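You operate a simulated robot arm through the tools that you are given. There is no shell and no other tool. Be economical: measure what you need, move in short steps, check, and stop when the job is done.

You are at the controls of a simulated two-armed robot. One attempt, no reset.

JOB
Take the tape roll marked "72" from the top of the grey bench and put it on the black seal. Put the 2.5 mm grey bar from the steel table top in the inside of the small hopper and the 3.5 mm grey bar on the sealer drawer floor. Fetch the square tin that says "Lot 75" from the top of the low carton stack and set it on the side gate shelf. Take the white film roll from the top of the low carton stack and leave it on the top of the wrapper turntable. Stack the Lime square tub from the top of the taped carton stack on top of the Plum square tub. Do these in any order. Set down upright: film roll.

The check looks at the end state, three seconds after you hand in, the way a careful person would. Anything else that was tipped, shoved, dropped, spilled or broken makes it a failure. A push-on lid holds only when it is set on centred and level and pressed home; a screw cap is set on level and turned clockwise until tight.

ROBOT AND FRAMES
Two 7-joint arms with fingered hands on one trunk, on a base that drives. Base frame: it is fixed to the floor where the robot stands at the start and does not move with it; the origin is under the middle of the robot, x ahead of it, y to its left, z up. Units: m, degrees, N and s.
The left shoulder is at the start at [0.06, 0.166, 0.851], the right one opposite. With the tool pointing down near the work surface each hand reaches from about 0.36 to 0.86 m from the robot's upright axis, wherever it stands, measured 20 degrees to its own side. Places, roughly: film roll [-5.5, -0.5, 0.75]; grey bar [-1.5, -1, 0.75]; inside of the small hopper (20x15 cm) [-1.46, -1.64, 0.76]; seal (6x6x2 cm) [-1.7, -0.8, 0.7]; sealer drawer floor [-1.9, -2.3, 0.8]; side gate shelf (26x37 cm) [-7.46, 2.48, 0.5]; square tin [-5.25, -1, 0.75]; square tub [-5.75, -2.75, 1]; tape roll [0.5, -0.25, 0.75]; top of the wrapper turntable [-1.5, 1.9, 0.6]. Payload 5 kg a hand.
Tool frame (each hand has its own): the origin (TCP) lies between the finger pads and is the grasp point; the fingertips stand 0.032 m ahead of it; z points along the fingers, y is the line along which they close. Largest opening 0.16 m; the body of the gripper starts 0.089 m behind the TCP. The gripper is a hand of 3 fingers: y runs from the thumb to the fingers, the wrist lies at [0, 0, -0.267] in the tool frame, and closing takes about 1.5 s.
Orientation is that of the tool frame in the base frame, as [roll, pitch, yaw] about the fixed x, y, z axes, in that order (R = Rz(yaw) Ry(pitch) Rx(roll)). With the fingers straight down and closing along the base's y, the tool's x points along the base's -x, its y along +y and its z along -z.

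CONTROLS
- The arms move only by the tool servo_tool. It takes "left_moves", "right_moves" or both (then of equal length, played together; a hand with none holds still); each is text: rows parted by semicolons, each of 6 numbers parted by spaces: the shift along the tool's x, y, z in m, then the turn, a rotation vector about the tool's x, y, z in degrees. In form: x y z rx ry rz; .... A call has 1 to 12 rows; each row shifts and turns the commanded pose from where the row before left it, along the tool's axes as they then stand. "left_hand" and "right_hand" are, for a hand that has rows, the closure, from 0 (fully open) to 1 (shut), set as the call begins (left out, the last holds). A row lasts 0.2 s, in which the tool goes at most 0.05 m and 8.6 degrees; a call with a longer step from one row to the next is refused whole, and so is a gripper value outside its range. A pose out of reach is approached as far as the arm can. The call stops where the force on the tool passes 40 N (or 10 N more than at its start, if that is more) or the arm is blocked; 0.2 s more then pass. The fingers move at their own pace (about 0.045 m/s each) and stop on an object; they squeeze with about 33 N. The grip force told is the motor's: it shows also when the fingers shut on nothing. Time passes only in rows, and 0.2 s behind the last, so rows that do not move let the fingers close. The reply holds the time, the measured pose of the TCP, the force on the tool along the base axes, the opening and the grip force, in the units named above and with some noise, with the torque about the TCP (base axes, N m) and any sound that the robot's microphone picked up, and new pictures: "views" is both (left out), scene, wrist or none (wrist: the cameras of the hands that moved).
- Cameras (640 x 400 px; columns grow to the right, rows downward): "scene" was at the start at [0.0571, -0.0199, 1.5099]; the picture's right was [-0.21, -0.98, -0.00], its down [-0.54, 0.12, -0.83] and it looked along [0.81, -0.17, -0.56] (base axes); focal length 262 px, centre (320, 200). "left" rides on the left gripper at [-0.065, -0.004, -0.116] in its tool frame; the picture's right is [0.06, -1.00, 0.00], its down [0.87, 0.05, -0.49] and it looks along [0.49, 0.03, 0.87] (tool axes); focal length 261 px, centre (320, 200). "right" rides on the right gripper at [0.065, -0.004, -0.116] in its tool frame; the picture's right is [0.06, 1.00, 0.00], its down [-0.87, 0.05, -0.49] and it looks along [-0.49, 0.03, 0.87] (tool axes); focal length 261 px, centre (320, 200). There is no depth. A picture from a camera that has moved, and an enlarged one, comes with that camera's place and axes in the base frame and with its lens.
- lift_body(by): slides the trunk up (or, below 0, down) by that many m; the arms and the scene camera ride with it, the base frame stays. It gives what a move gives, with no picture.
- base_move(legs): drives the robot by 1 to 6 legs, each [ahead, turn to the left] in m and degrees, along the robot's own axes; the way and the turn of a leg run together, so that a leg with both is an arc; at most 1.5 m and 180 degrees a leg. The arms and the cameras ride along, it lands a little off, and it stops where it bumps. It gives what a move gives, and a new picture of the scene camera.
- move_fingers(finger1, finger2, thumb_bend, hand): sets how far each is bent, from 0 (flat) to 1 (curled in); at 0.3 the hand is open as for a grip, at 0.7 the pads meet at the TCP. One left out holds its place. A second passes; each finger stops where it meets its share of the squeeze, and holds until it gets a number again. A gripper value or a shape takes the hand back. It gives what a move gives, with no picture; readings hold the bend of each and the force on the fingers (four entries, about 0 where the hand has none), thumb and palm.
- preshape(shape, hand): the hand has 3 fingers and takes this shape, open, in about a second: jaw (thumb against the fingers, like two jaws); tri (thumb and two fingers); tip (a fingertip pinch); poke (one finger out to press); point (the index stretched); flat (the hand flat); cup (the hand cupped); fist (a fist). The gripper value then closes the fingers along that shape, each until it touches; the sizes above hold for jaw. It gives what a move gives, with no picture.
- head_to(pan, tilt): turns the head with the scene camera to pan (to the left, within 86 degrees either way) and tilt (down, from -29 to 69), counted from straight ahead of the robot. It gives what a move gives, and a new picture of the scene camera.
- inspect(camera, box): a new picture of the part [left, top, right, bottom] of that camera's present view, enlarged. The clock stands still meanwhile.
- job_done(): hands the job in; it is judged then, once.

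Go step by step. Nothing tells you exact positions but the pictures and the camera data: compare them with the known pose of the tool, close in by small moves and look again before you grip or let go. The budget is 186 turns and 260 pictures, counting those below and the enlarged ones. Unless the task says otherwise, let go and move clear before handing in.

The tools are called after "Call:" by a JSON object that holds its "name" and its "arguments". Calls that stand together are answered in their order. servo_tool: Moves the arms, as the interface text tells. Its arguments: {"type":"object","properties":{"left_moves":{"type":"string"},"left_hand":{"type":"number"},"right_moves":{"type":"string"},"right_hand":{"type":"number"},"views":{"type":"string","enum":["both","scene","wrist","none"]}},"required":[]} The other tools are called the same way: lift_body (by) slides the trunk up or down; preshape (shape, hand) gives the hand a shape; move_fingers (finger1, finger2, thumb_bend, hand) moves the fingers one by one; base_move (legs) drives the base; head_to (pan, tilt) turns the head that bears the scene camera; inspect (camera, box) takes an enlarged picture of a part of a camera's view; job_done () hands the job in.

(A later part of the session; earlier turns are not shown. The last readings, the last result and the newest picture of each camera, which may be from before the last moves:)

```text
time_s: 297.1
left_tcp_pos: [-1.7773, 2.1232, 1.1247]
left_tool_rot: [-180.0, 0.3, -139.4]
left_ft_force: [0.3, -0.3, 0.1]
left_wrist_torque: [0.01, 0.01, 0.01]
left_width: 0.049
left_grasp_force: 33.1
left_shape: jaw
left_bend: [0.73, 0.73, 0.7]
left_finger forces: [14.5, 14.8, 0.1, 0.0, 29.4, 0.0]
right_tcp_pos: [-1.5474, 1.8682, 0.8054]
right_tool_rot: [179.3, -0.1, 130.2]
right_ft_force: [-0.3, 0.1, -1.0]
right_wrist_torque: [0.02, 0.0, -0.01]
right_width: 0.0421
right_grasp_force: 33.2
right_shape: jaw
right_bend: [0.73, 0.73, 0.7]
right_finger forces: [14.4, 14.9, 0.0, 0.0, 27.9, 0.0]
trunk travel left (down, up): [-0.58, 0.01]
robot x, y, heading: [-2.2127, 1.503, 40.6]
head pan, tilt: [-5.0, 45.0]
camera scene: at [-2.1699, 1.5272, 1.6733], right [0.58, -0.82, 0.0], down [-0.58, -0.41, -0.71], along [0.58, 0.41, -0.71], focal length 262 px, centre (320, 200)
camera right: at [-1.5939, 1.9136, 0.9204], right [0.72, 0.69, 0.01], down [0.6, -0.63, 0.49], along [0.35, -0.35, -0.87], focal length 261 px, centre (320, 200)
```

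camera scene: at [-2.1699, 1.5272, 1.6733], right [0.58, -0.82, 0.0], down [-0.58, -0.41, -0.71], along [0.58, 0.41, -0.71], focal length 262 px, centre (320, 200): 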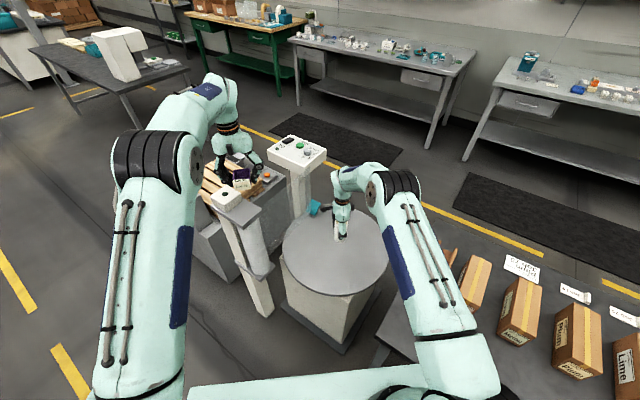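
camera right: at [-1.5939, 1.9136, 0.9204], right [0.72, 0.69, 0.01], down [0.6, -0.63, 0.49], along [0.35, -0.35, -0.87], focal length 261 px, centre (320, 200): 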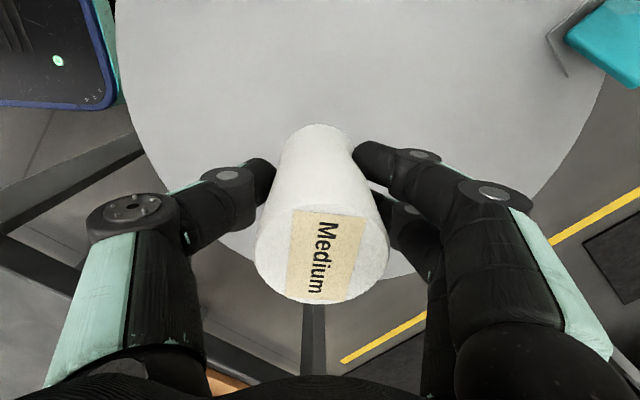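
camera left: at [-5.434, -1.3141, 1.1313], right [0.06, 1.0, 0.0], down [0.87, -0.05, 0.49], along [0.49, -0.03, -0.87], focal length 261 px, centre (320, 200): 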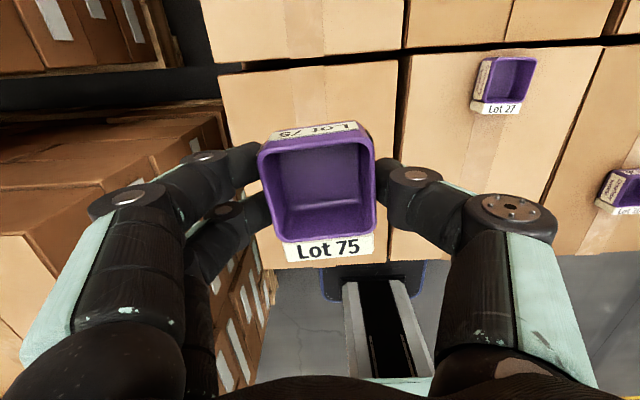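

The roll will land well inside the disc. Lowering further, then in small steps.

Call:
{"name": "servo_tool", "arguments": {"right_moves": "0 0 0.03 0 0 0;0 0 0.03 0 0 0;0 0 0.02 0 0 0;0 0 0 0 0 0", "views": "wrist"}}

Call:
{"name": "inspect", "arguments": {"camera": "scene", "box": [270, 180, 410, 310]}}

```text
time_s: 298.1
left_tcp_pos: [-1.7781, 2.1237, 1.1255]
left_tool_rot: [180.0, 0.2, -139.5]
left_ft_force: [0.1, 0.2, -1.4]
left_wrist_torque: [-0.02, 0.03, 0.02]
left_width: 0.0488
left_grasp_force: 33.1
left_shape: jaw
left_bend: [0.73, 0.73, 0.7]
left_finger forces: [14.6, 14.9, 0.0, 0.1, 29.4, 0.0]
right_tcp_pos: [-1.5483, 1.8683, 0.7247]
right_tool_rot: [179.3, -0.1, 130.2]
right_ft_force: [0.1, -0.3, -1.6]
right_wrist_torque: [-0.01, -0.02, -0.01]
right_width: 0.0424
right_grasp_force: 32.5
right_shape: jaw
right_bend: [0.73, 0.73, 0.7]
right_finger forces: [14.4, 14.9, 0.0, 0.0, 27.7, 0.1]
trunk travel left (down, up): [-0.58, 0.01]
robot x, y, heading: [-2.2124, 1.4993, 40.6]
head pan, tilt: [-5.0, 45.0]
camera right: at [-1.5935, 1.9141, 0.8403], right [0.72, 0.69, 0.01], down [0.6, -0.63, 0.49], along [0.35, -0.35, -0.87], focal length 261 px, centre (320, 200)
```

right: 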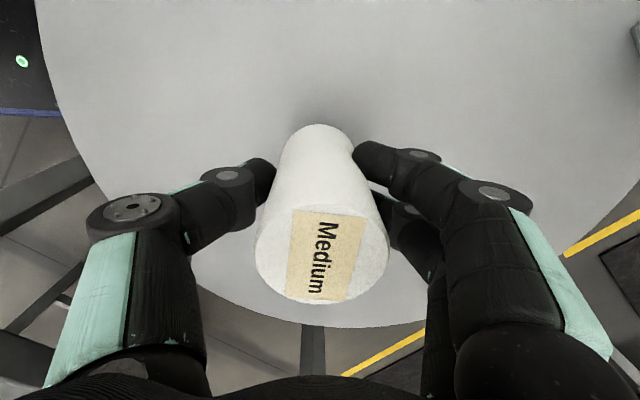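

```text
3.08 times, centred on (340, 245) of scene
camera zoom: at [-2.1696, 1.5276, 1.6732], right [0.58, -0.82, 0.0], down [-0.58, -0.41, -0.71], along [0.58, 0.41, -0.71], focal length 805 px, centre (258, 62)
```

zoom: 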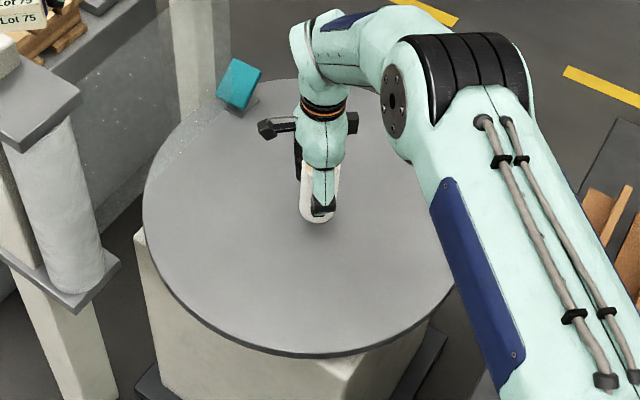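

Call:
{"name": "servo_tool", "arguments": {"right_moves": "0 0 0.008 0 0 0;0 0 0.008 0 0 0;0 0 0.006 0 0 0;0 0 0 0 0 0", "views": "none"}}

Call:
{"name": "servo_tool", "arguments": {"right_moves": "0 0 0.004 0 0 0;0 0 0.004 0 0 0;0 0 0.003 0 0 0;0 0 0 0 0 0", "views": "wrist"}}

```text
time_s: 299.1
left_tcp_pos: [-1.7781, 2.124, 1.126]
left_tool_rot: [-179.9, 0.3, -139.4]
left_ft_force: [0.2, -0.7, -0.6]
left_wrist_torque: [0.0, 0.01, 0.0]
left_width: 0.0488
left_grasp_force: 33.0
left_shape: jaw
left_bend: [0.73, 0.73, 0.7]
left_finger forces: [14.5, 15.0, 0.0, 0.0, 29.4, 0.0]
right_tcp_pos: [-1.5475, 1.868, 0.7034]
right_tool_rot: [179.3, -0.2, 130.2]
right_ft_force: [-0.2, 0.2, -0.8]
right_wrist_torque: [0.0, 0.03, -0.04]
right_width: 0.0425
right_grasp_force: 33.5
right_shape: jaw
right_bend: [0.73, 0.73, 0.7]
right_finger forces: [14.4, 14.8, 0.0, 0.1, 27.7, 0.0]
trunk travel left (down, up): [-0.58, 0.01]
robot x, y, heading: [-2.2123, 1.5014, 40.4]
head pan, tilt: [-5.0, 45.0]
```

```text
time_s: 300.1
left_tcp_pos: [-1.7777, 2.1236, 1.1262]
left_tool_rot: [179.9, 0.3, -139.4]
left_ft_force: [0.7, -0.7, -1.2]
left_wrist_torque: [0.0, 0.04, -0.01]
left_width: 0.0487
left_grasp_force: 32.9
left_shape: jaw
left_bend: [0.73, 0.73, 0.7]
left_finger forces: [14.5, 14.8, 0.1, 0.0, 29.4, 0.0]
right_tcp_pos: [-1.5476, 1.8683, 0.6926]
right_tool_rot: [179.4, -0.1, 130.2]
right_ft_force: [-0.5, 0.1, -1.5]
right_wrist_torque: [0.02, 0.04, -0.02]
right_width: 0.0424
right_grasp_force: 33.3
right_shape: jaw
right_bend: [0.73, 0.73, 0.7]
right_finger forces: [14.5, 14.8, 0.0, 0.0, 27.7, 0.0]
trunk travel left (down, up): [-0.58, 0.01]
robot x, y, heading: [-2.2121, 1.5008, 40.3]
head pan, tilt: [-5.0, 45.0]
camera right: at [-1.5936, 1.9146, 0.8072], right [0.72, 0.69, 0.01], down [0.6, -0.63, 0.49], along [0.35, -0.35, -0.87], focal length 261 px, centre (320, 200)
```

right: 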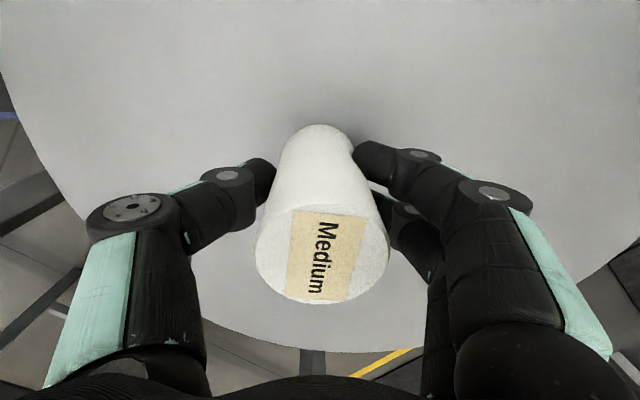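

Call:
{"name": "servo_tool", "arguments": {"right_moves": "0 0 0.005 0 0 0;0 0 0.004 0 0 0;0 0 0.003 0 0 0;0 0 0.003 0 0 0;0 0 0 0 0 0", "views": "none"}}

Call:
{"name": "inspect", "arguments": {"camera": "scene", "box": [310, 200, 370, 250]}}

```text
time_s: 300.9
left_tcp_pos: [-1.7787, 2.1221, 1.1267]
left_tool_rot: [179.9, 0.3, -139.4]
left_ft_force: [-0.1, 0.0, -0.1]
left_wrist_torque: [0.02, 0.02, -0.03]
left_width: 0.049
left_grasp_force: 32.8
left_shape: jaw
left_bend: [0.73, 0.73, 0.7]
left_finger forces: [14.4, 15.0, 0.0, 0.0, 29.4, 0.0]
right_tcp_pos: [-1.545, 1.8712, 0.6879]
right_tool_rot: [178.7, -0.2, 130.1]
right_ft_force: [-5.6, -2.5, 23.6]
right_wrist_torque: [-0.22, 0.28, 0.0]
right_width: 0.0453
right_grasp_force: 33.0
right_shape: jaw
right_bend: [0.74, 0.74, 0.71]
right_finger forces: [16.2, 16.3, 0.0, 0.0, 36.7, 0.0]
trunk travel left (down, up): [-0.58, 0.01]
robot x, y, heading: [-2.2162, 1.4997, 40.3]
head pan, tilt: [-5.0, 45.0]
stopped in row 3 (right hand): the force on the tool passed its limit at 42 N (the readings are from after the stop); the commanded pose is now the measured one
```

```text
8.00 times, centred on (340, 225) of scene
camera zoom: at [-2.1713, 1.5265, 1.6734], right [0.58, -0.82, 0.0], down [-0.58, -0.41, -0.71], along [0.58, 0.41, -0.71], focal length 2092 px, centre (160, 0)
```

zoom: 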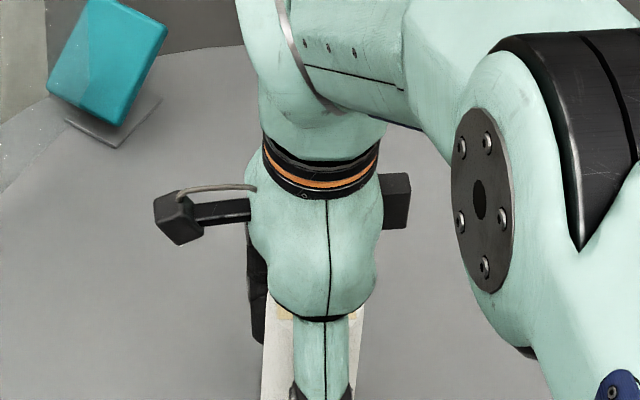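

The roll stands on the disc. I relieve pressure, open, and check before withdrawing.

Call:
{"name": "servo_tool", "arguments": {"right_moves": "0 0 -0.002 0 0 0;0 0 0 0 0 0", "views": "none"}}

Call:
{"name": "servo_tool", "arguments": {"right_moves": "0 0 0 0 0 0;0 0 0 0 0 0;0 0 0 0 0 0;0 0 0 0 0 0;0 0 0 0 0 0;0 0 0 0 0 0", "right_hand": 0.2, "views": "wrist"}}

```text
time_s: 301.5
left_tcp_pos: [-1.779, 2.1225, 1.1258]
left_tool_rot: [-179.9, 0.2, -139.3]
left_ft_force: [0.6, -0.3, -0.3]
left_wrist_torque: [0.01, 0.02, 0.0]
left_width: 0.049
left_grasp_force: 33.5
left_shape: jaw
left_bend: [0.73, 0.73, 0.7]
left_finger forces: [14.6, 14.9, 0.1, 0.1, 29.4, 0.0]
right_tcp_pos: [-1.5462, 1.8716, 0.6895]
right_tool_rot: [178.8, -0.2, 130.2]
right_ft_force: [0.3, 0.3, 17.4]
right_wrist_torque: [-0.08, 0.01, 0.0]
right_width: 0.0453
right_grasp_force: 33.2
right_shape: jaw
right_bend: [0.74, 0.74, 0.71]
right_finger forces: [17.1, 17.9, 0.1, 0.0, 32.5, 0.0]
trunk travel left (down, up): [-0.58, 0.01]
robot x, y, heading: [-2.2124, 1.4996, 40.4]
head pan, tilt: [-5.0, 45.0]
```

```text
time_s: 302.9
left_tcp_pos: [-1.7778, 2.1232, 1.1256]
left_tool_rot: [180.0, 0.2, -139.5]
left_ft_force: [0.6, 0.0, -0.5]
left_wrist_torque: [0.02, 0.01, -0.02]
left_width: 0.0488
left_grasp_force: 32.9
left_shape: jaw
left_bend: [0.73, 0.73, 0.7]
left_finger forces: [14.5, 14.9, 0.0, 0.1, 29.4, 0.0]
right_tcp_pos: [-1.5459, 1.8714, 0.6863]
right_tool_rot: [179.1, -0.1, 130.1]
right_ft_force: [-0.1, 0.7, -0.3]
right_wrist_torque: [-0.01, -0.01, -0.01]
right_width: 0.1276
right_grasp_force: 0.0
right_shape: jaw
right_bend: [0.59, 0.59, 0.55]
right_finger forces: [0.0, 0.0, 0.1, 0.0, 0.0, 0.1]
trunk travel left (down, up): [-0.58, 0.01]
robot x, y, heading: [-2.2127, 1.5021, 40.2]
head pan, tilt: [-5.0, 45.0]
camera right: at [-1.5921, 1.9163, 0.8018], right [0.72, 0.69, 0.02], down [0.6, -0.64, 0.49], along [0.35, -0.34, -0.87], focal length 261 px, centre (320, 200)
```

right: 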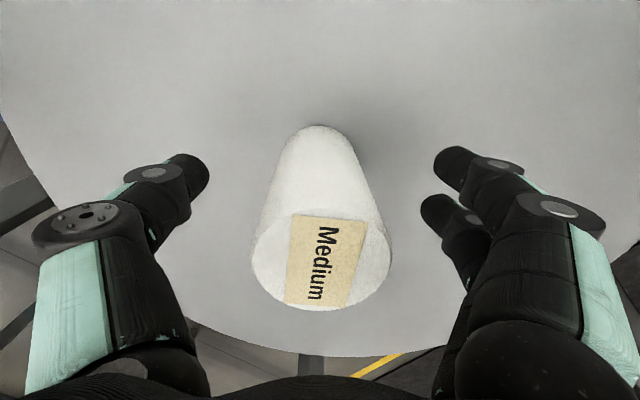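

The film roll stands upright and free. I raise the hand straight up.

Call:
{"name": "servo_tool", "arguments": {"right_moves": "0 0 -0.03 0 0 0;0 0 -0.05 0 0 0;0 0 -0.05 0 0 0;0 0 -0.05 0 0 0;0 0 -0.05 0 0 0;0 0 -0.05 0 0 0;0 0 -0.05 0 0 0;0 0 -0.05 0 0 0;0 0 -0.05 0 0 0;0 0 0 0 0 0", "views": "both"}}

```text
time_s: 305.1
left_tcp_pos: [-1.7772, 2.1228, 1.1247]
left_tool_rot: [180.0, 0.1, -139.5]
left_ft_force: [-0.1, 0.2, -1.0]
left_wrist_torque: [0.01, 0.01, -0.01]
left_width: 0.0489
left_grasp_force: 32.8
left_shape: jaw
left_bend: [0.73, 0.73, 0.7]
left_finger forces: [14.5, 15.0, 0.0, 0.0, 29.4, 0.0]
right_tcp_pos: [-1.552, 1.867, 1.1155]
right_tool_rot: [179.0, 0.0, 130.0]
right_ft_force: [-0.4, 0.1, -0.2]
right_wrist_torque: [-0.01, 0.02, 0.02]
right_width: 0.1278
right_grasp_force: 0.0
right_shape: jaw
right_bend: [0.59, 0.59, 0.55]
right_finger forces: [0.0, 0.1, 0.0, 0.1, 0.1, 0.0]
trunk travel left (down, up): [-0.58, 0.01]
robot x, y, heading: [-2.2154, 1.5039, 40.4]
head pan, tilt: [-5.0, 45.0]
camera scene: at [-2.1692, 1.5278, 1.6732], right [0.58, -0.82, 0.0], down [-0.58, -0.41, -0.71], along [0.58, 0.41, -0.71], focal length 262 px, centre (320, 200)
camera right: at [-1.5968, 1.9118, 1.2307], right [0.72, 0.69, 0.02], down [0.6, -0.64, 0.49], along [0.35, -0.34, -0.87], focal length 261 px, centre (320, 200)
```

scene: 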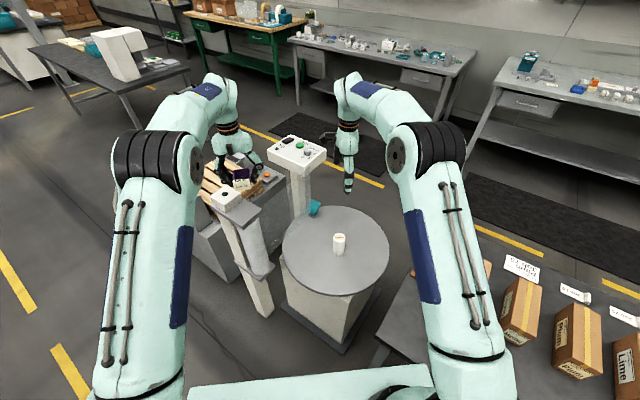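
right: 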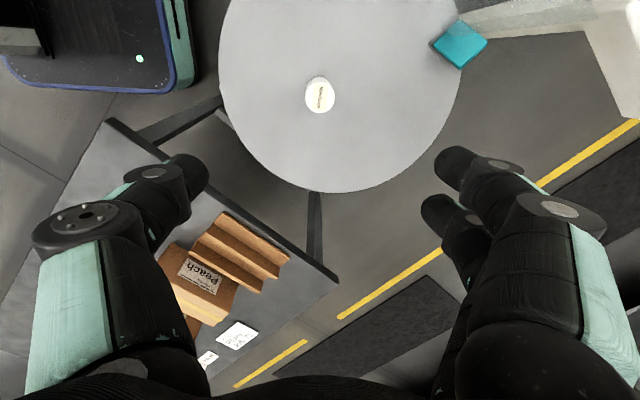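

Film roll done. Now the tin: I back away and turn northwest to view the trough's north side.

Call:
{"name": "base_move", "arguments": {"legs": [[-0.45, 0], [0, 95]]}}

Call:
{"name": "head_to", "arguments": {"pan": 10, "tilt": 22}}

```text
time_s: 312.0
left_tcp_pos: [-3.2209, 1.5811, 1.1259]
left_tool_rot: [-179.9, 0.3, -43.9]
left_ft_force: [0.2, -0.6, -0.6]
left_wrist_torque: [0.01, -0.01, 0.03]
left_width: 0.0489
left_grasp_force: 32.7
left_shape: jaw
left_bend: [0.73, 0.73, 0.7]
left_finger forces: [14.5, 14.8, 0.1, 0.0, 29.3, 0.0]
right_tcp_pos: [-2.9872, 1.8317, 1.1157]
right_tool_rot: [179.0, -0.2, -134.3]
right_ft_force: [-0.6, 0.0, 0.1]
right_wrist_torque: [-0.03, -0.06, -0.02]
right_width: 0.1279
right_grasp_force: 0.2
right_shape: jaw
right_bend: [0.59, 0.59, 0.55]
right_finger forces: [0.1, 0.0, 0.0, 0.0, 0.0, 0.1]
trunk travel left (down, up): [-0.58, 0.01]
robot x, y, heading: [-2.5575, 1.2071, 135.7]
head pan, tilt: [-5.0, 45.0]
camera scene: at [-2.5915, 1.2467, 1.6732], right [0.76, 0.65, 0.0], down [0.46, -0.53, -0.71], along [-0.46, 0.53, -0.71], focal length 262 px, centre (320, 200)
```

scene: 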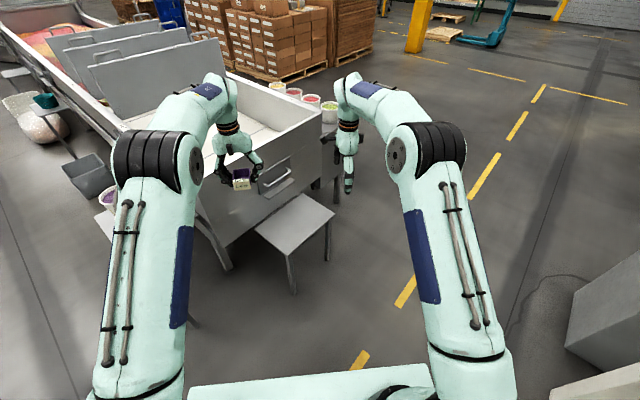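

```text
time_s: 312.9
left_tcp_pos: [-3.2202, 1.5808, 1.1253]
left_tool_rot: [-179.9, 0.2, -43.8]
left_ft_force: [-0.3, -0.5, -0.9]
left_wrist_torque: [-0.02, 0.01, 0.01]
left_width: 0.049
left_grasp_force: 32.9
left_shape: jaw
left_bend: [0.73, 0.73, 0.7]
left_finger forces: [14.4, 14.9, 0.1, 0.0, 29.3, 0.0]
right_tcp_pos: [-2.9877, 1.8327, 1.1158]
right_tool_rot: [179.0, -0.1, -134.3]
right_ft_force: [0.5, -0.7, 0.1]
right_wrist_torque: [0.05, -0.03, 0.0]
right_width: 0.1278
right_grasp_force: 0.0
right_shape: jaw
right_bend: [0.59, 0.59, 0.55]
right_finger forces: [0.0, 0.0, 0.1, 0.0, 0.0, 0.0]
trunk travel left (down, up): [-0.58, 0.01]
robot x, y, heading: [-2.5624, 1.2072, 135.9]
head pan, tilt: [10.0, 22.0]
camera scene: at [-2.6148, 1.2377, 1.7086], right [0.56, 0.83, 0.0], down [0.31, -0.21, -0.93], along [-0.77, 0.52, -0.38], focal length 262 px, centre (320, 200)
```

scene: 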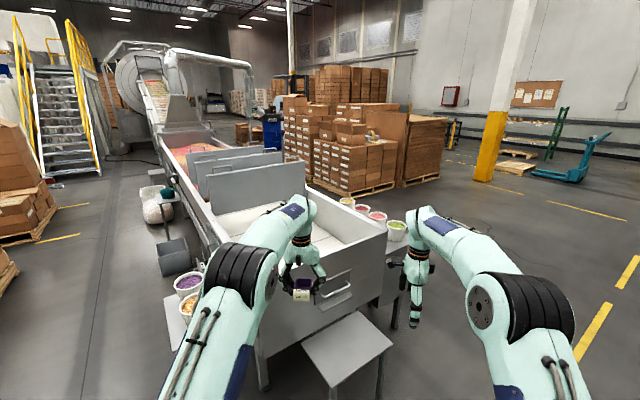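

The trough runs west; its north side has an aisle before the pallets. I drive round its east end into the north aisle.

Call:
{"name": "base_move", "arguments": {"legs": [[0, -41], [1.0, 0], [1.05, 0], [0, 85], [1.4, 0]]}}

Call:
{"name": "head_to", "arguments": {"pan": 20, "tilt": 25}}

```text
time_s: 335.3
left_tcp_pos: [-4.858, 3.063, 1.1245]
left_tool_rot: [180.0, 0.2, 0.0]
left_ft_force: [-0.1, 0.1, 0.1]
left_wrist_torque: [0.01, -0.01, 0.02]
left_width: 0.0487
left_grasp_force: 32.6
left_shape: jaw
left_bend: [0.73, 0.73, 0.7]
left_finger forces: [14.4, 14.9, 0.1, 0.0, 29.2, 0.1]
right_tcp_pos: [-4.8643, 3.4063, 1.1153]
right_tool_rot: [179.0, -0.1, -90.4]
right_ft_force: [-0.3, -0.3, -0.2]
right_wrist_torque: [-0.01, -0.03, 0.0]
right_width: 0.1279
right_grasp_force: 0.0
right_shape: jaw
right_bend: [0.59, 0.59, 0.55]
right_finger forces: [0.0, 0.1, 0.1, 0.0, 0.1, 0.0]
trunk travel left (down, up): [-0.58, 0.01]
robot x, y, heading: [-4.1238, 3.2536, 179.8]
head pan, tilt: [10.0, 22.0]
camera scene: at [-4.1844, 3.2357, 1.7086], right [-0.17, 0.99, 0.0], down [0.37, 0.06, -0.93], along [-0.91, -0.16, -0.38], focal length 262 px, centre (320, 200)
```

scene: 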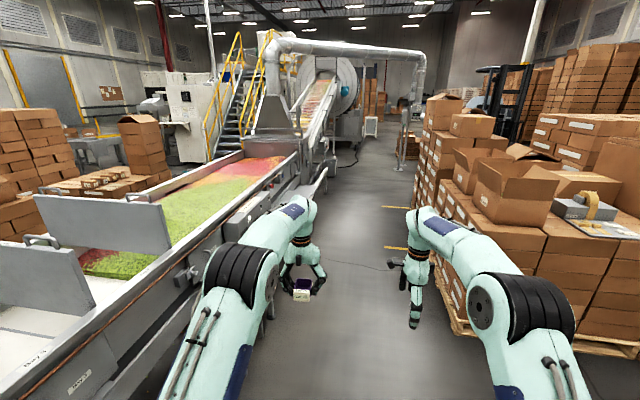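

```text
time_s: 336.0
left_tcp_pos: [-4.8579, 3.0646, 1.1253]
left_tool_rot: [180.0, 0.1, -0.1]
left_ft_force: [0.1, -0.3, -0.9]
left_wrist_torque: [0.01, -0.01, 0.01]
left_width: 0.0486
left_grasp_force: 32.9
left_shape: jaw
left_bend: [0.73, 0.73, 0.7]
left_finger forces: [14.3, 14.8, 0.1, 0.1, 29.2, 0.0]
right_tcp_pos: [-4.8638, 3.4053, 1.1146]
right_tool_rot: [178.9, 0.0, -90.4]
right_ft_force: [0.6, -0.1, 0.7]
right_wrist_torque: [0.0, 0.02, 0.02]
right_width: 0.1278
right_grasp_force: 0.1
right_shape: jaw
right_bend: [0.59, 0.59, 0.55]
right_finger forces: [0.1, 0.0, 0.0, 0.0, 0.1, 0.0]
trunk travel left (down, up): [-0.58, 0.01]
robot x, y, heading: [-4.1203, 3.253, 179.6]
head pan, tilt: [20.0, 25.0]
camera scene: at [-4.1792, 3.2203, 1.7038], right [-0.34, 0.94, 0.0], down [0.4, 0.14, -0.91], along [-0.85, -0.31, -0.42], focal length 262 px, centre (320, 200)
```

scene: 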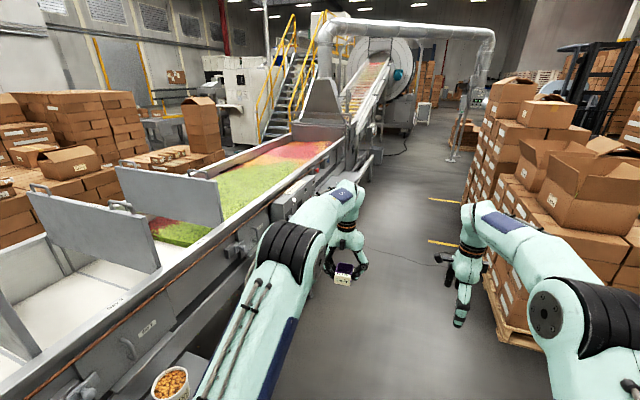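

Call:
{"name": "inspect", "arguments": {"camera": "scene", "box": [290, 120, 430, 220]}}

```text
4.00 times, centred on (360, 170) of scene
camera zoom: at [-4.1792, 3.2203, 1.7038], right [-0.34, 0.94, 0.0], down [0.4, 0.14, -0.91], along [-0.85, -0.31, -0.42], focal length 1046 px, centre (160, 320)
```

zoom: 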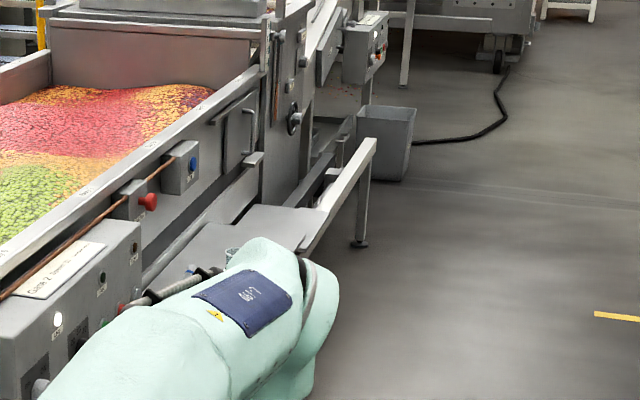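

A shelf hangs below a gate on the trough's side ahead. I drive closer and look.

Call:
{"name": "base_move", "arguments": {"legs": [[1.4, 0], [0.9, 0]]}}

Call:
{"name": "head_to", "arguments": {"pan": 45, "tilt": 35}}

```text
time_s: 347.3
left_tcp_pos: [-7.1474, 3.0632, 1.1254]
left_tool_rot: [180.0, 0.2, 0.2]
left_ft_force: [-0.5, 0.0, -1.8]
left_wrist_torque: [0.02, -0.04, 0.03]
left_width: 0.0486
left_grasp_force: 33.2
left_shape: jaw
left_bend: [0.73, 0.73, 0.7]
left_finger forces: [14.4, 14.8, 0.0, 0.0, 29.2, 0.0]
right_tcp_pos: [-7.1534, 3.4077, 1.1156]
right_tool_rot: [179.1, -0.1, -90.3]
right_ft_force: [-0.3, -0.1, 0.5]
right_wrist_torque: [0.01, -0.01, 0.05]
right_width: 0.1278
right_grasp_force: 0.0
right_shape: jaw
right_bend: [0.59, 0.59, 0.55]
right_finger forces: [0.0, 0.0, 0.0, 0.0, 0.0, 0.1]
trunk travel left (down, up): [-0.58, 0.01]
robot x, y, heading: [-6.4169, 3.2552, 179.9]
head pan, tilt: [20.0, 25.0]
camera scene: at [-6.4692, 3.2227, 1.7038], right [-0.34, 0.94, 0.0], down [0.4, 0.14, -0.91], along [-0.85, -0.31, -0.42], focal length 262 px, centre (320, 200)
```

scene: 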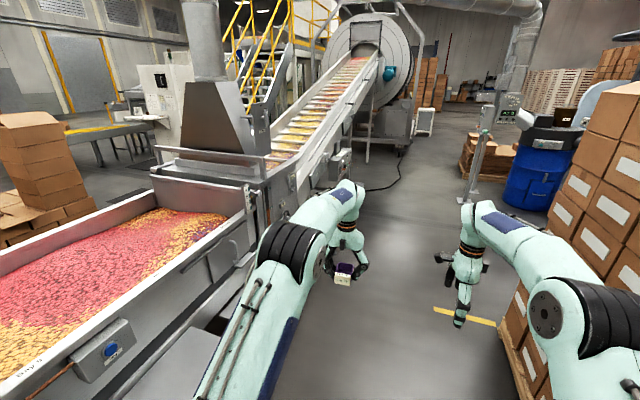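

```text
time_s: 348.2
left_tcp_pos: [-7.1472, 3.0648, 1.1259]
left_tool_rot: [180.0, 0.2, 0.2]
left_ft_force: [0.6, 0.2, -1.1]
left_wrist_torque: [0.03, 0.0, 0.01]
left_width: 0.0489
left_grasp_force: 33.0
left_shape: jaw
left_bend: [0.73, 0.73, 0.7]
left_finger forces: [14.4, 14.7, 0.0, 0.1, 29.2, 0.0]
right_tcp_pos: [-7.1534, 3.4048, 1.1156]
right_tool_rot: [179.0, 0.0, -90.3]
right_ft_force: [-1.3, -0.2, -0.6]
right_wrist_torque: [-0.02, 0.0, 0.03]
right_width: 0.1276
right_grasp_force: 0.1
right_shape: jaw
right_bend: [0.59, 0.59, 0.55]
right_finger forces: [0.0, 0.0, 0.1, 0.1, 0.0, 0.0]
trunk travel left (down, up): [-0.58, 0.01]
robot x, y, heading: [-6.4151, 3.2536, 180.0]
head pan, tilt: [45.0, 35.0]
camera scene: at [-6.4444, 3.1919, 1.6881], right [-0.71, 0.71, 0.0], down [0.41, 0.4, -0.82], along [-0.58, -0.58, -0.57], focal length 262 px, centre (320, 200)
```

scene: 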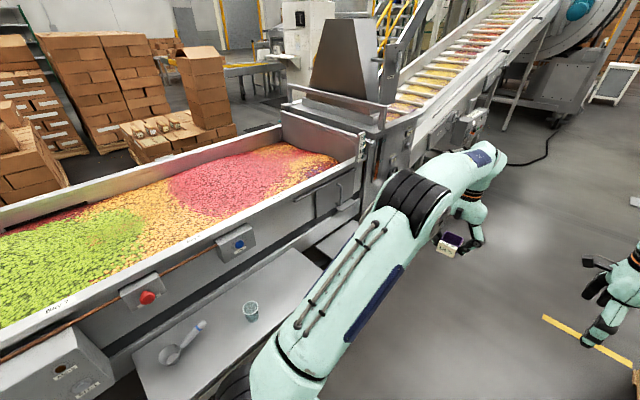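

The gate shelf seems to be the small plate near [-7.45, 2.45]. I retract the right hand, drive a bit closer and look again.

Call:
{"name": "servo_tool", "arguments": {"right_moves": "0 -0.04 -0.02 0 0 0;0 -0.04 -0.02 0 0 0;0 -0.04 -0.02 0 0 0;0 -0.04 -0.02 0 0 0;0 -0.04 -0.02 0 0 0;0 0 0 0 0 0", "views": "none"}}

Call:
{"name": "base_move", "arguments": {"legs": [[0, 11], [0.55, 0]]}}

Call:
{"name": "head_to", "arguments": {"pan": 62, "tilt": 45}}

```text
time_s: 349.6
left_tcp_pos: [-7.1479, 3.0646, 1.1241]
left_tool_rot: [-179.8, 0.2, 0.2]
left_ft_force: [-0.5, -0.3, -0.4]
left_wrist_torque: [0.01, -0.01, 0.01]
left_width: 0.0488
left_grasp_force: 32.4
left_shape: jaw
left_bend: [0.73, 0.73, 0.7]
left_finger forces: [14.4, 14.7, 0.0, 0.0, 29.2, 0.1]
right_tcp_pos: [-6.9521, 3.4061, 1.2127]
right_tool_rot: [179.0, -0.1, -90.4]
right_ft_force: [0.5, 1.2, 0.0]
right_wrist_torque: [0.0, -0.03, -0.02]
right_width: 0.1277
right_grasp_force: 0.0
right_shape: jaw
right_bend: [0.59, 0.59, 0.55]
right_finger forces: [0.0, 0.0, 0.1, 0.1, 0.1, 0.1]
trunk travel left (down, up): [-0.58, 0.01]
robot x, y, heading: [-6.4072, 3.2552, 180.0]
head pan, tilt: [45.0, 35.0]
```

```text
time_s: 353.5
left_tcp_pos: [-7.6392, 2.8236, 1.1244]
left_tool_rot: [180.0, 0.2, 11.1]
left_ft_force: [0.6, -0.1, -1.6]
left_wrist_torque: [0.0, -0.02, -0.02]
left_width: 0.0484
left_grasp_force: 33.3
left_shape: jaw
left_bend: [0.73, 0.73, 0.7]
left_finger forces: [14.3, 14.9, 0.0, 0.0, 29.2, 0.1]
right_tcp_pos: [-7.5142, 3.1978, 1.2123]
right_tool_rot: [179.0, -0.1, -79.3]
right_ft_force: [0.2, -0.1, -0.1]
right_wrist_torque: [-0.03, 0.0, -0.02]
right_width: 0.128
right_grasp_force: 0.0
right_shape: jaw
right_bend: [0.59, 0.59, 0.55]
right_finger forces: [0.0, 0.1, 0.1, 0.0, 0.1, 0.0]
trunk travel left (down, up): [-0.58, 0.01]
robot x, y, heading: [-6.9535, 3.1494, -169.2]
head pan, tilt: [45.0, 35.0]
camera scene: at [-6.9748, 3.0822, 1.688], right [-0.83, 0.56, 0.0], down [0.32, 0.47, -0.82], along [-0.46, -0.68, -0.57], focal length 262 px, centre (320, 200)
```

scene: 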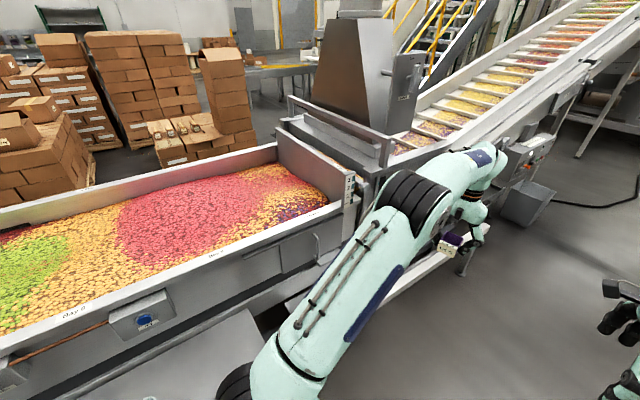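

```text
time_s: 354.3
left_tcp_pos: [-7.6381, 2.8232, 1.1246]
left_tool_rot: [180.0, 0.3, 11.0]
left_ft_force: [-0.4, 0.1, 0.1]
left_wrist_torque: [0.05, 0.04, 0.0]
left_width: 0.0488
left_grasp_force: 32.9
left_shape: jaw
left_bend: [0.73, 0.73, 0.7]
left_finger forces: [14.3, 15.0, 0.0, 0.1, 29.4, 0.1]
right_tcp_pos: [-7.5137, 3.1969, 1.2128]
right_tool_rot: [179.0, -0.1, -79.3]
right_ft_force: [0.1, -0.1, 0.2]
right_wrist_torque: [0.02, 0.02, 0.01]
right_width: 0.1279
right_grasp_force: 0.1
right_shape: jaw
right_bend: [0.59, 0.59, 0.55]
right_finger forces: [0.0, 0.1, 0.0, 0.1, 0.1, 0.0]
trunk travel left (down, up): [-0.58, 0.01]
robot x, y, heading: [-6.9503, 3.1462, -169.2]
head pan, tilt: [62.0, 45.0]
camera scene: at [-6.9486, 3.0775, 1.6733], right [-0.96, 0.3, 0.0], down [0.21, 0.68, -0.71], along [-0.21, -0.68, -0.71], focal length 262 px, centre (320, 200)
```

scene: 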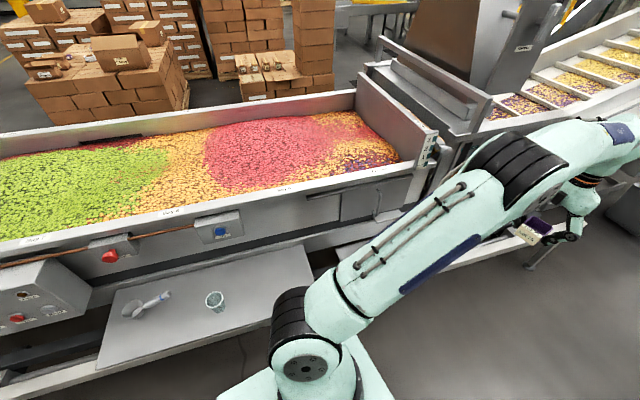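

Call:
{"name": "inspect", "arguments": {"camera": "left", "box": [0, 0, 640, 400]}}

Call:
{"name": "inspect", "arguments": {"camera": "scene", "box": [290, 150, 590, 330]}}

```text
1.00 times, centred on (320, 200) of left (not enlarged: the box is as wide or as high as the picture)
camera zoom: at [-7.7028, 2.815, 1.2417], right [-0.13, 0.99, 0.0], down [0.87, 0.11, 0.49], along [0.48, 0.06, -0.87], focal length 261 px, centre (320, 200)
```

zoom: 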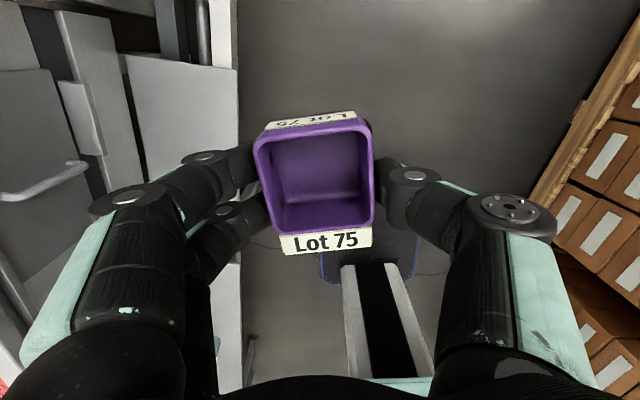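

```text
2.13 times, centred on (440, 240) of scene
camera zoom: at [-6.9486, 3.0775, 1.6733], right [-0.96, 0.3, 0.0], down [0.21, 0.68, -0.71], along [-0.21, -0.68, -0.71], focal length 558 px, centre (64, 115)
```

zoom: 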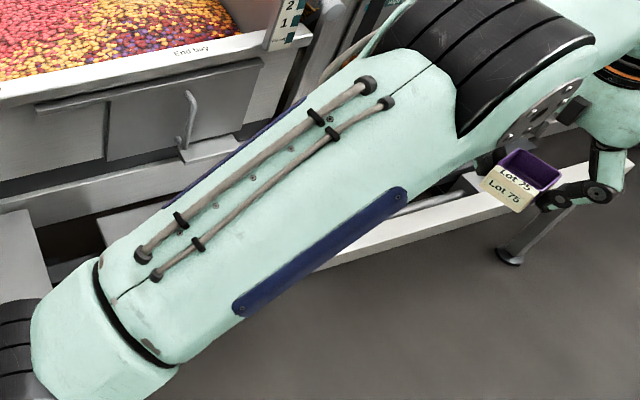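

The left wrist view shows the shelf plate centred near [-7.46, 2.47], outer edge y≈2.61. I move 0.1 m and turn left so the left hand comes above it.

Call:
{"name": "base_move", "arguments": {"legs": [[0.1, 0], [0, 36]]}}

Call:
{"name": "head_to", "arguments": {"pan": 10, "tilt": 50}}

Call:
{"name": "servo_tool", "arguments": {"left_moves": "0 0 0 0 0 0", "views": "wrist"}}

```text
time_s: 357.2
left_tcp_pos: [-7.4147, 2.4633, 1.1243]
left_tool_rot: [-179.8, 0.3, 47.2]
left_ft_force: [-0.2, -0.2, 0.7]
left_wrist_torque: [-0.02, -0.01, -0.02]
left_width: 0.0486
left_grasp_force: 33.0
left_shape: jaw
left_bend: [0.73, 0.73, 0.7]
left_finger forces: [14.4, 14.8, 0.0, 0.1, 29.1, 0.1]
right_tcp_pos: [-7.5323, 2.8406, 1.2129]
right_tool_rot: [179.0, 0.0, -43.3]
right_ft_force: [-0.1, -0.7, 0.0]
right_wrist_torque: [-0.01, 0.05, -0.02]
right_width: 0.1277
right_grasp_force: 0.1
right_shape: jaw
right_bend: [0.59, 0.59, 0.55]
right_finger forces: [0.1, 0.0, 0.0, 0.0, 0.0, 0.1]
trunk travel left (down, up): [-0.58, 0.01]
robot x, y, heading: [-7.0531, 3.1315, -133.2]
head pan, tilt: [62.0, 45.0]
camera scene: at [-7.0052, 3.075, 1.6732], right [-0.95, -0.32, 0.0], down [-0.23, 0.67, -0.71], along [0.23, -0.67, -0.71], focal length 262 px, centre (320, 200)
```

scene: 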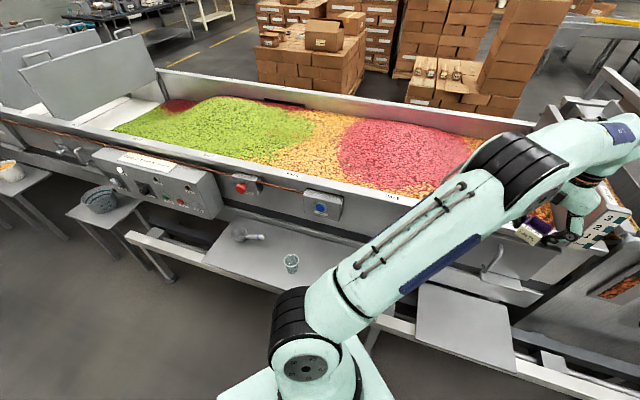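

```text
time_s: 358.4
left_tcp_pos: [-7.4146, 2.4639, 1.1255]
left_tool_rot: [-179.9, 0.3, 47.2]
left_ft_force: [0.5, 0.4, -0.2]
left_wrist_torque: [0.03, 0.0, -0.03]
left_width: 0.0485
left_grasp_force: 33.3
left_shape: jaw
left_bend: [0.73, 0.73, 0.7]
left_finger forces: [14.4, 14.8, 0.0, 0.0, 29.3, 0.0]
right_tcp_pos: [-7.5319, 2.8411, 1.2119]
right_tool_rot: [179.0, 0.0, -43.3]
right_ft_force: [-0.1, -1.1, 0.3]
right_wrist_torque: [0.01, -0.01, -0.02]
right_width: 0.1278
right_grasp_force: 0.0
right_shape: jaw
right_bend: [0.59, 0.59, 0.55]
right_finger forces: [0.0, 0.0, 0.0, 0.0, 0.0, 0.0]
trunk travel left (down, up): [-0.58, 0.01]
robot x, y, heading: [-7.0499, 3.133, -133.1]
head pan, tilt: [10.0, 50.0]
camera scene: at [-7.074, 3.0879, 1.6663], right [-0.84, 0.55, 0.0], down [0.42, 0.64, -0.64], along [-0.35, -0.54, -0.77], focal length 262 px, centre (320, 200)
```

scene: 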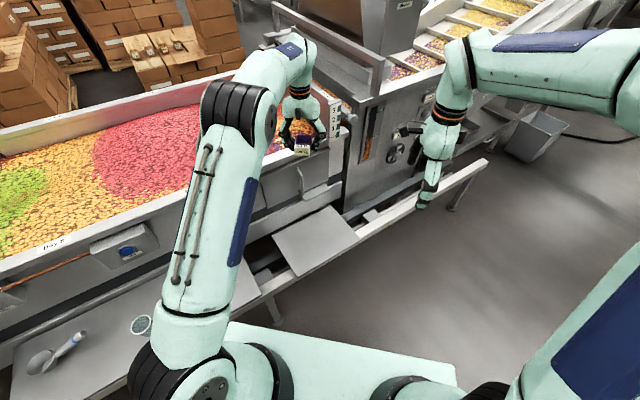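

```text
time_s: 358.8
left_tcp_pos: [-7.4143, 2.4643, 1.1255]
left_tool_rot: [-179.8, 0.4, 47.2]
left_ft_force: [0.4, 0.3, -1.1]
left_wrist_torque: [0.0, 0.01, -0.02]
left_width: 0.0486
left_grasp_force: 33.5
left_shape: jaw
left_bend: [0.73, 0.73, 0.7]
left_finger forces: [14.5, 14.7, 0.1, 0.1, 29.2, 0.0]
right_tcp_pos: [-7.531, 2.84, 1.2118]
right_tool_rot: [179.0, -0.1, -43.4]
right_ft_force: [0.7, 0.8, -0.5]
right_wrist_torque: [0.0, -0.01, 0.0]
right_width: 0.1279
right_grasp_force: 0.0
right_shape: jaw
right_bend: [0.59, 0.59, 0.55]
right_finger forces: [0.0, 0.0, 0.0, 0.1, 0.0, 0.0]
trunk travel left (down, up): [-0.58, 0.01]
robot x, y, heading: [-7.0559, 3.129, -133.1]
head pan, tilt: [10.0, 50.0]
camera left: at [-7.4604, 2.4195, 1.2419], right [-0.69, 0.72, 0.0], down [0.63, 0.6, 0.49], along [0.35, 0.34, -0.87], focal length 261 px, centre (320, 200)
```

left: 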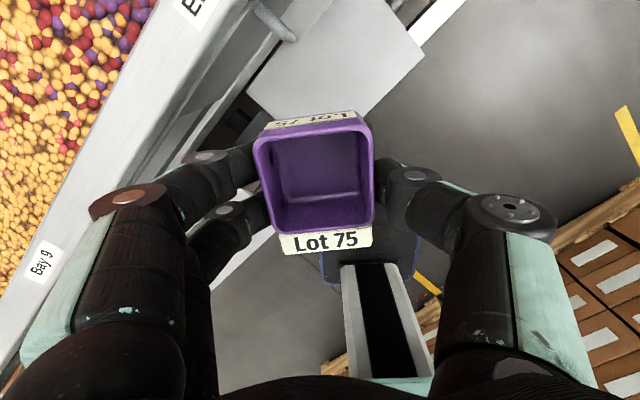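

The shelf is confirmed below the hand. I shift slightly outward, lower the trunk 0.3 m and look.

Call:
{"name": "servo_tool", "arguments": {"left_moves": "0.0012 -0.0325 0 0 0 0;0.0012 -0.0325 0 0 0 0;0 0 0 0 0 0", "views": "none"}}

Call:
{"name": "lift_body", "arguments": {"by": -0.3}}

Call:
{"name": "servo_tool", "arguments": {"left_moves": "0 0 0 0 0 0", "views": "both"}}

```text
time_s: 359.6
left_tcp_pos: [-7.4598, 2.5093, 1.1255]
left_tool_rot: [-179.8, 0.2, 47.2]
left_ft_force: [0.0, 0.0, -0.4]
left_wrist_torque: [-0.01, 0.01, 0.04]
left_width: 0.0486
left_grasp_force: 33.0
left_shape: jaw
left_bend: [0.73, 0.73, 0.7]
left_finger forces: [14.5, 14.9, 0.1, 0.0, 29.4, 0.1]
right_tcp_pos: [-7.5311, 2.8409, 1.2116]
right_tool_rot: [179.0, -0.1, -43.2]
right_ft_force: [-0.3, 0.5, -0.6]
right_wrist_torque: [0.01, 0.0, 0.02]
right_width: 0.1276
right_grasp_force: 0.2
right_shape: jaw
right_bend: [0.59, 0.59, 0.55]
right_finger forces: [0.0, 0.0, 0.0, 0.0, 0.0, 0.0]
trunk travel left (down, up): [-0.58, 0.01]
robot x, y, heading: [-7.0493, 3.1297, -133.2]
head pan, tilt: [10.0, 50.0]
```

```text
time_s: 362.6
left_tcp_pos: [-7.4608, 2.5085, 0.8268]
left_tool_rot: [-180.0, 0.3, 47.2]
left_ft_force: [-0.2, 0.1, -0.7]
left_wrist_torque: [0.01, 0.01, -0.02]
left_width: 0.0489
left_grasp_force: 32.9
left_shape: jaw
left_bend: [0.73, 0.73, 0.7]
left_finger forces: [14.5, 14.8, 0.0, 0.0, 29.4, 0.0]
right_tcp_pos: [-7.5321, 2.8408, 0.9119]
right_tool_rot: [179.1, -0.1, -43.3]
right_ft_force: [0.1, 0.4, 0.1]
right_wrist_torque: [0.02, 0.01, 0.0]
right_width: 0.1279
right_grasp_force: 0.1
right_shape: jaw
right_bend: [0.59, 0.59, 0.55]
right_finger forces: [0.0, 0.0, 0.0, 0.1, 0.0, 0.1]
trunk travel left (down, up): [-0.28, 0.31]
robot x, y, heading: [-7.0503, 3.13, -133.3]
head pan, tilt: [10.0, 50.0]
```

```text
time_s: 363.0
left_tcp_pos: [-7.4603, 2.5085, 0.826]
left_tool_rot: [-179.9, 0.3, 47.2]
left_ft_force: [0.7, 0.1, -0.6]
left_wrist_torque: [-0.01, -0.01, -0.01]
left_width: 0.0487
left_grasp_force: 33.3
left_shape: jaw
left_bend: [0.73, 0.73, 0.7]
left_finger forces: [14.5, 14.9, 0.0, 0.1, 29.4, 0.1]
right_tcp_pos: [-7.5323, 2.8413, 0.9123]
right_tool_rot: [179.0, -0.1, -43.3]
right_ft_force: [-0.2, 0.5, -0.3]
right_wrist_torque: [-0.03, -0.02, 0.02]
right_width: 0.1277
right_grasp_force: 0.1
right_shape: jaw
right_bend: [0.59, 0.59, 0.55]
right_finger forces: [0.1, 0.0, 0.1, 0.0, 0.0, 0.1]
trunk travel left (down, up): [-0.28, 0.31]
robot x, y, heading: [-7.0518, 3.1323, -133.2]
head pan, tilt: [10.0, 50.0]
camera scene: at [-7.0741, 3.088, 1.3663], right [-0.84, 0.55, 0.0], down [0.42, 0.64, -0.64], along [-0.35, -0.54, -0.77], focal length 262 px, centre (320, 200)
camera left: at [-7.5071, 2.465, 0.9426], right [-0.69, 0.72, 0.0], down [0.63, 0.6, 0.49], along [0.35, 0.34, -0.87], focal length 261 px, centre (320, 200)
```

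scene: 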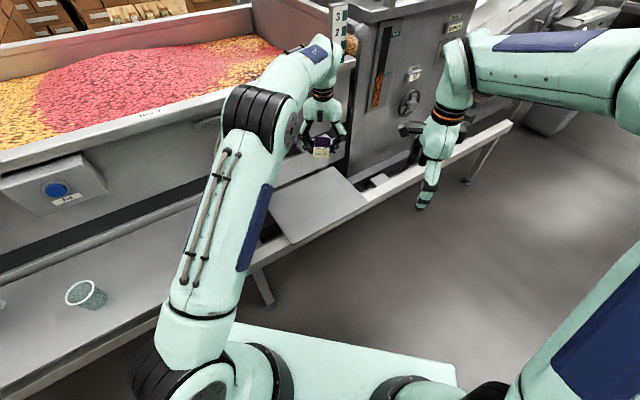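
left: 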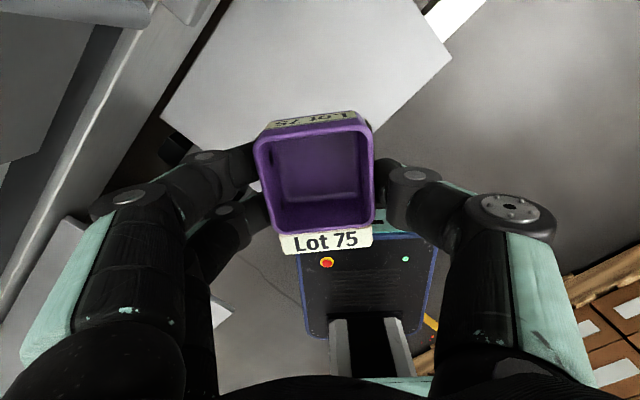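

The tin is over the shelf's middle. Lowering toward it.

Call:
{"name": "servo_tool", "arguments": {"left_moves": "0 0 0.04 0 0 0;0 0 0.04 0 0 0;0 0 0.04 0 0 0;0 0 0.04 0 0 0;0 0 0.04 0 0 0;0 0 0.02 0 0 0;0 0 0 0 0 0", "views": "both"}}

```text
time_s: 364.6
left_tcp_pos: [-7.4616, 2.5086, 0.6059]
left_tool_rot: [-179.9, 0.3, 47.1]
left_ft_force: [-0.2, -1.3, -0.3]
left_wrist_torque: [-0.02, -0.02, -0.01]
left_width: 0.0488
left_grasp_force: 33.0
left_shape: jaw
left_bend: [0.73, 0.73, 0.7]
left_finger forces: [14.4, 14.9, 0.0, 0.0, 29.3, 0.1]
right_tcp_pos: [-7.5316, 2.8413, 0.9121]
right_tool_rot: [179.0, -0.1, -43.3]
right_ft_force: [-0.2, 0.8, 0.4]
right_wrist_torque: [-0.01, 0.02, -0.01]
right_width: 0.1278
right_grasp_force: 0.1
right_shape: jaw
right_bend: [0.59, 0.59, 0.55]
right_finger forces: [0.1, 0.0, 0.0, 0.1, 0.1, 0.0]
trunk travel left (down, up): [-0.28, 0.31]
robot x, y, heading: [-7.0525, 3.1345, -133.1]
head pan, tilt: [10.0, 50.0]
camera scene: at [-7.0741, 3.088, 1.3663], right [-0.84, 0.55, 0.0], down [0.42, 0.64, -0.64], along [-0.35, -0.54, -0.77], focal length 262 px, centre (320, 200)
camera left: at [-7.5068, 2.4639, 0.7229], right [-0.69, 0.72, 0.0], down [0.63, 0.6, 0.49], along [0.35, 0.34, -0.87], focal length 261 px, centre (320, 200)
```

scene: 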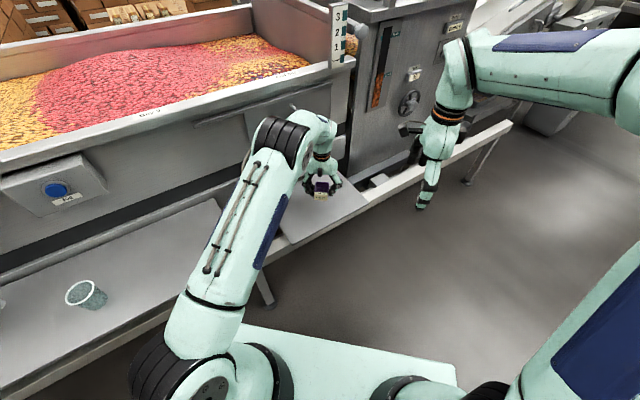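
left: 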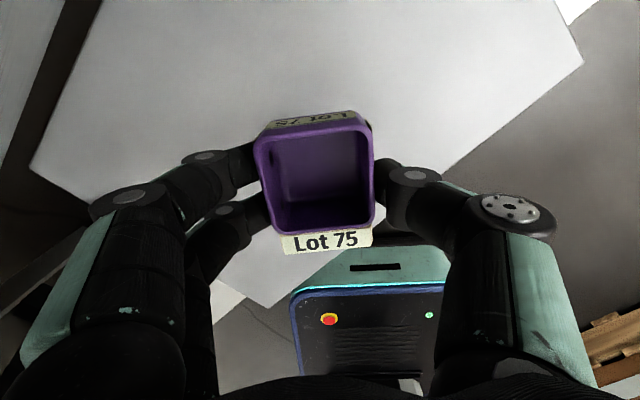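

Call:
{"name": "servo_tool", "arguments": {"left_moves": "0 0 0.015 0 0 0;0 0 0.012 0 0 0;0 0 0.008 0 0 0;0 0 0 0 0 0", "views": "none"}}

Call:
{"name": "servo_tool", "arguments": {"left_moves": "0 0 0.005 0 0 0;0 0 0.005 0 0 0;0 0 0.004 0 0 0;0 0 0 0 0 0", "views": "wrist"}}

```text
time_s: 365.6
left_tcp_pos: [-7.4609, 2.5082, 0.5708]
left_tool_rot: [-179.9, 0.3, 47.2]
left_ft_force: [0.6, 0.9, -0.8]
left_wrist_torque: [-0.02, -0.01, 0.01]
left_width: 0.0487
left_grasp_force: 33.1
left_shape: jaw
left_bend: [0.73, 0.73, 0.7]
left_finger forces: [14.4, 15.0, 0.0, 0.1, 29.3, 0.0]
right_tcp_pos: [-7.5315, 2.8402, 0.9112]
right_tool_rot: [179.0, -0.1, -43.3]
right_ft_force: [1.2, 0.6, 0.4]
right_wrist_torque: [-0.01, -0.04, 0.0]
right_width: 0.1277
right_grasp_force: 0.1
right_shape: jaw
right_bend: [0.59, 0.59, 0.55]
right_finger forces: [0.1, 0.1, 0.0, 0.0, 0.1, 0.0]
trunk travel left (down, up): [-0.28, 0.31]
robot x, y, heading: [-7.053, 3.1331, -133.0]
head pan, tilt: [10.0, 50.0]
```

```text
time_s: 366.6
left_tcp_pos: [-7.4614, 2.5083, 0.5569]
left_tool_rot: [-179.9, 0.3, 47.2]
left_ft_force: [0.0, 0.9, -1.0]
left_wrist_torque: [0.03, 0.01, 0.01]
left_width: 0.0488
left_grasp_force: 33.3
left_shape: jaw
left_bend: [0.73, 0.73, 0.7]
left_finger forces: [14.4, 14.9, 0.0, 0.1, 29.3, 0.1]
right_tcp_pos: [-7.531, 2.8411, 0.9113]
right_tool_rot: [179.0, -0.1, -43.2]
right_ft_force: [-0.4, -0.7, 0.4]
right_wrist_torque: [-0.01, -0.02, -0.01]
right_width: 0.1278
right_grasp_force: 0.1
right_shape: jaw
right_bend: [0.59, 0.59, 0.55]
right_finger forces: [0.0, 0.0, 0.1, 0.1, 0.0, 0.1]
trunk travel left (down, up): [-0.28, 0.31]
robot x, y, heading: [-7.0531, 3.1343, -133.0]
head pan, tilt: [10.0, 50.0]
camera left: at [-7.5081, 2.4642, 0.6732], right [-0.69, 0.72, 0.0], down [0.63, 0.6, 0.49], along [0.35, 0.34, -0.87], focal length 261 px, centre (320, 200)
```

left: 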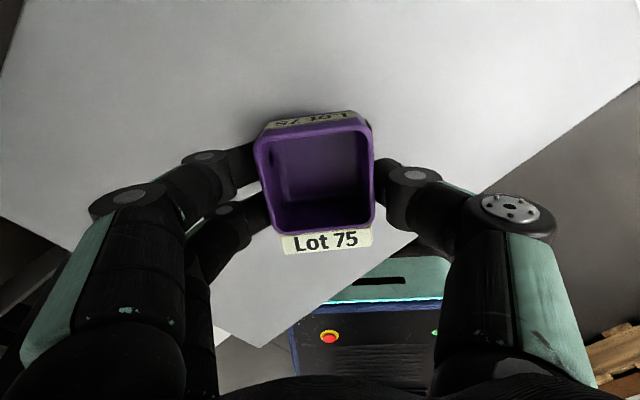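

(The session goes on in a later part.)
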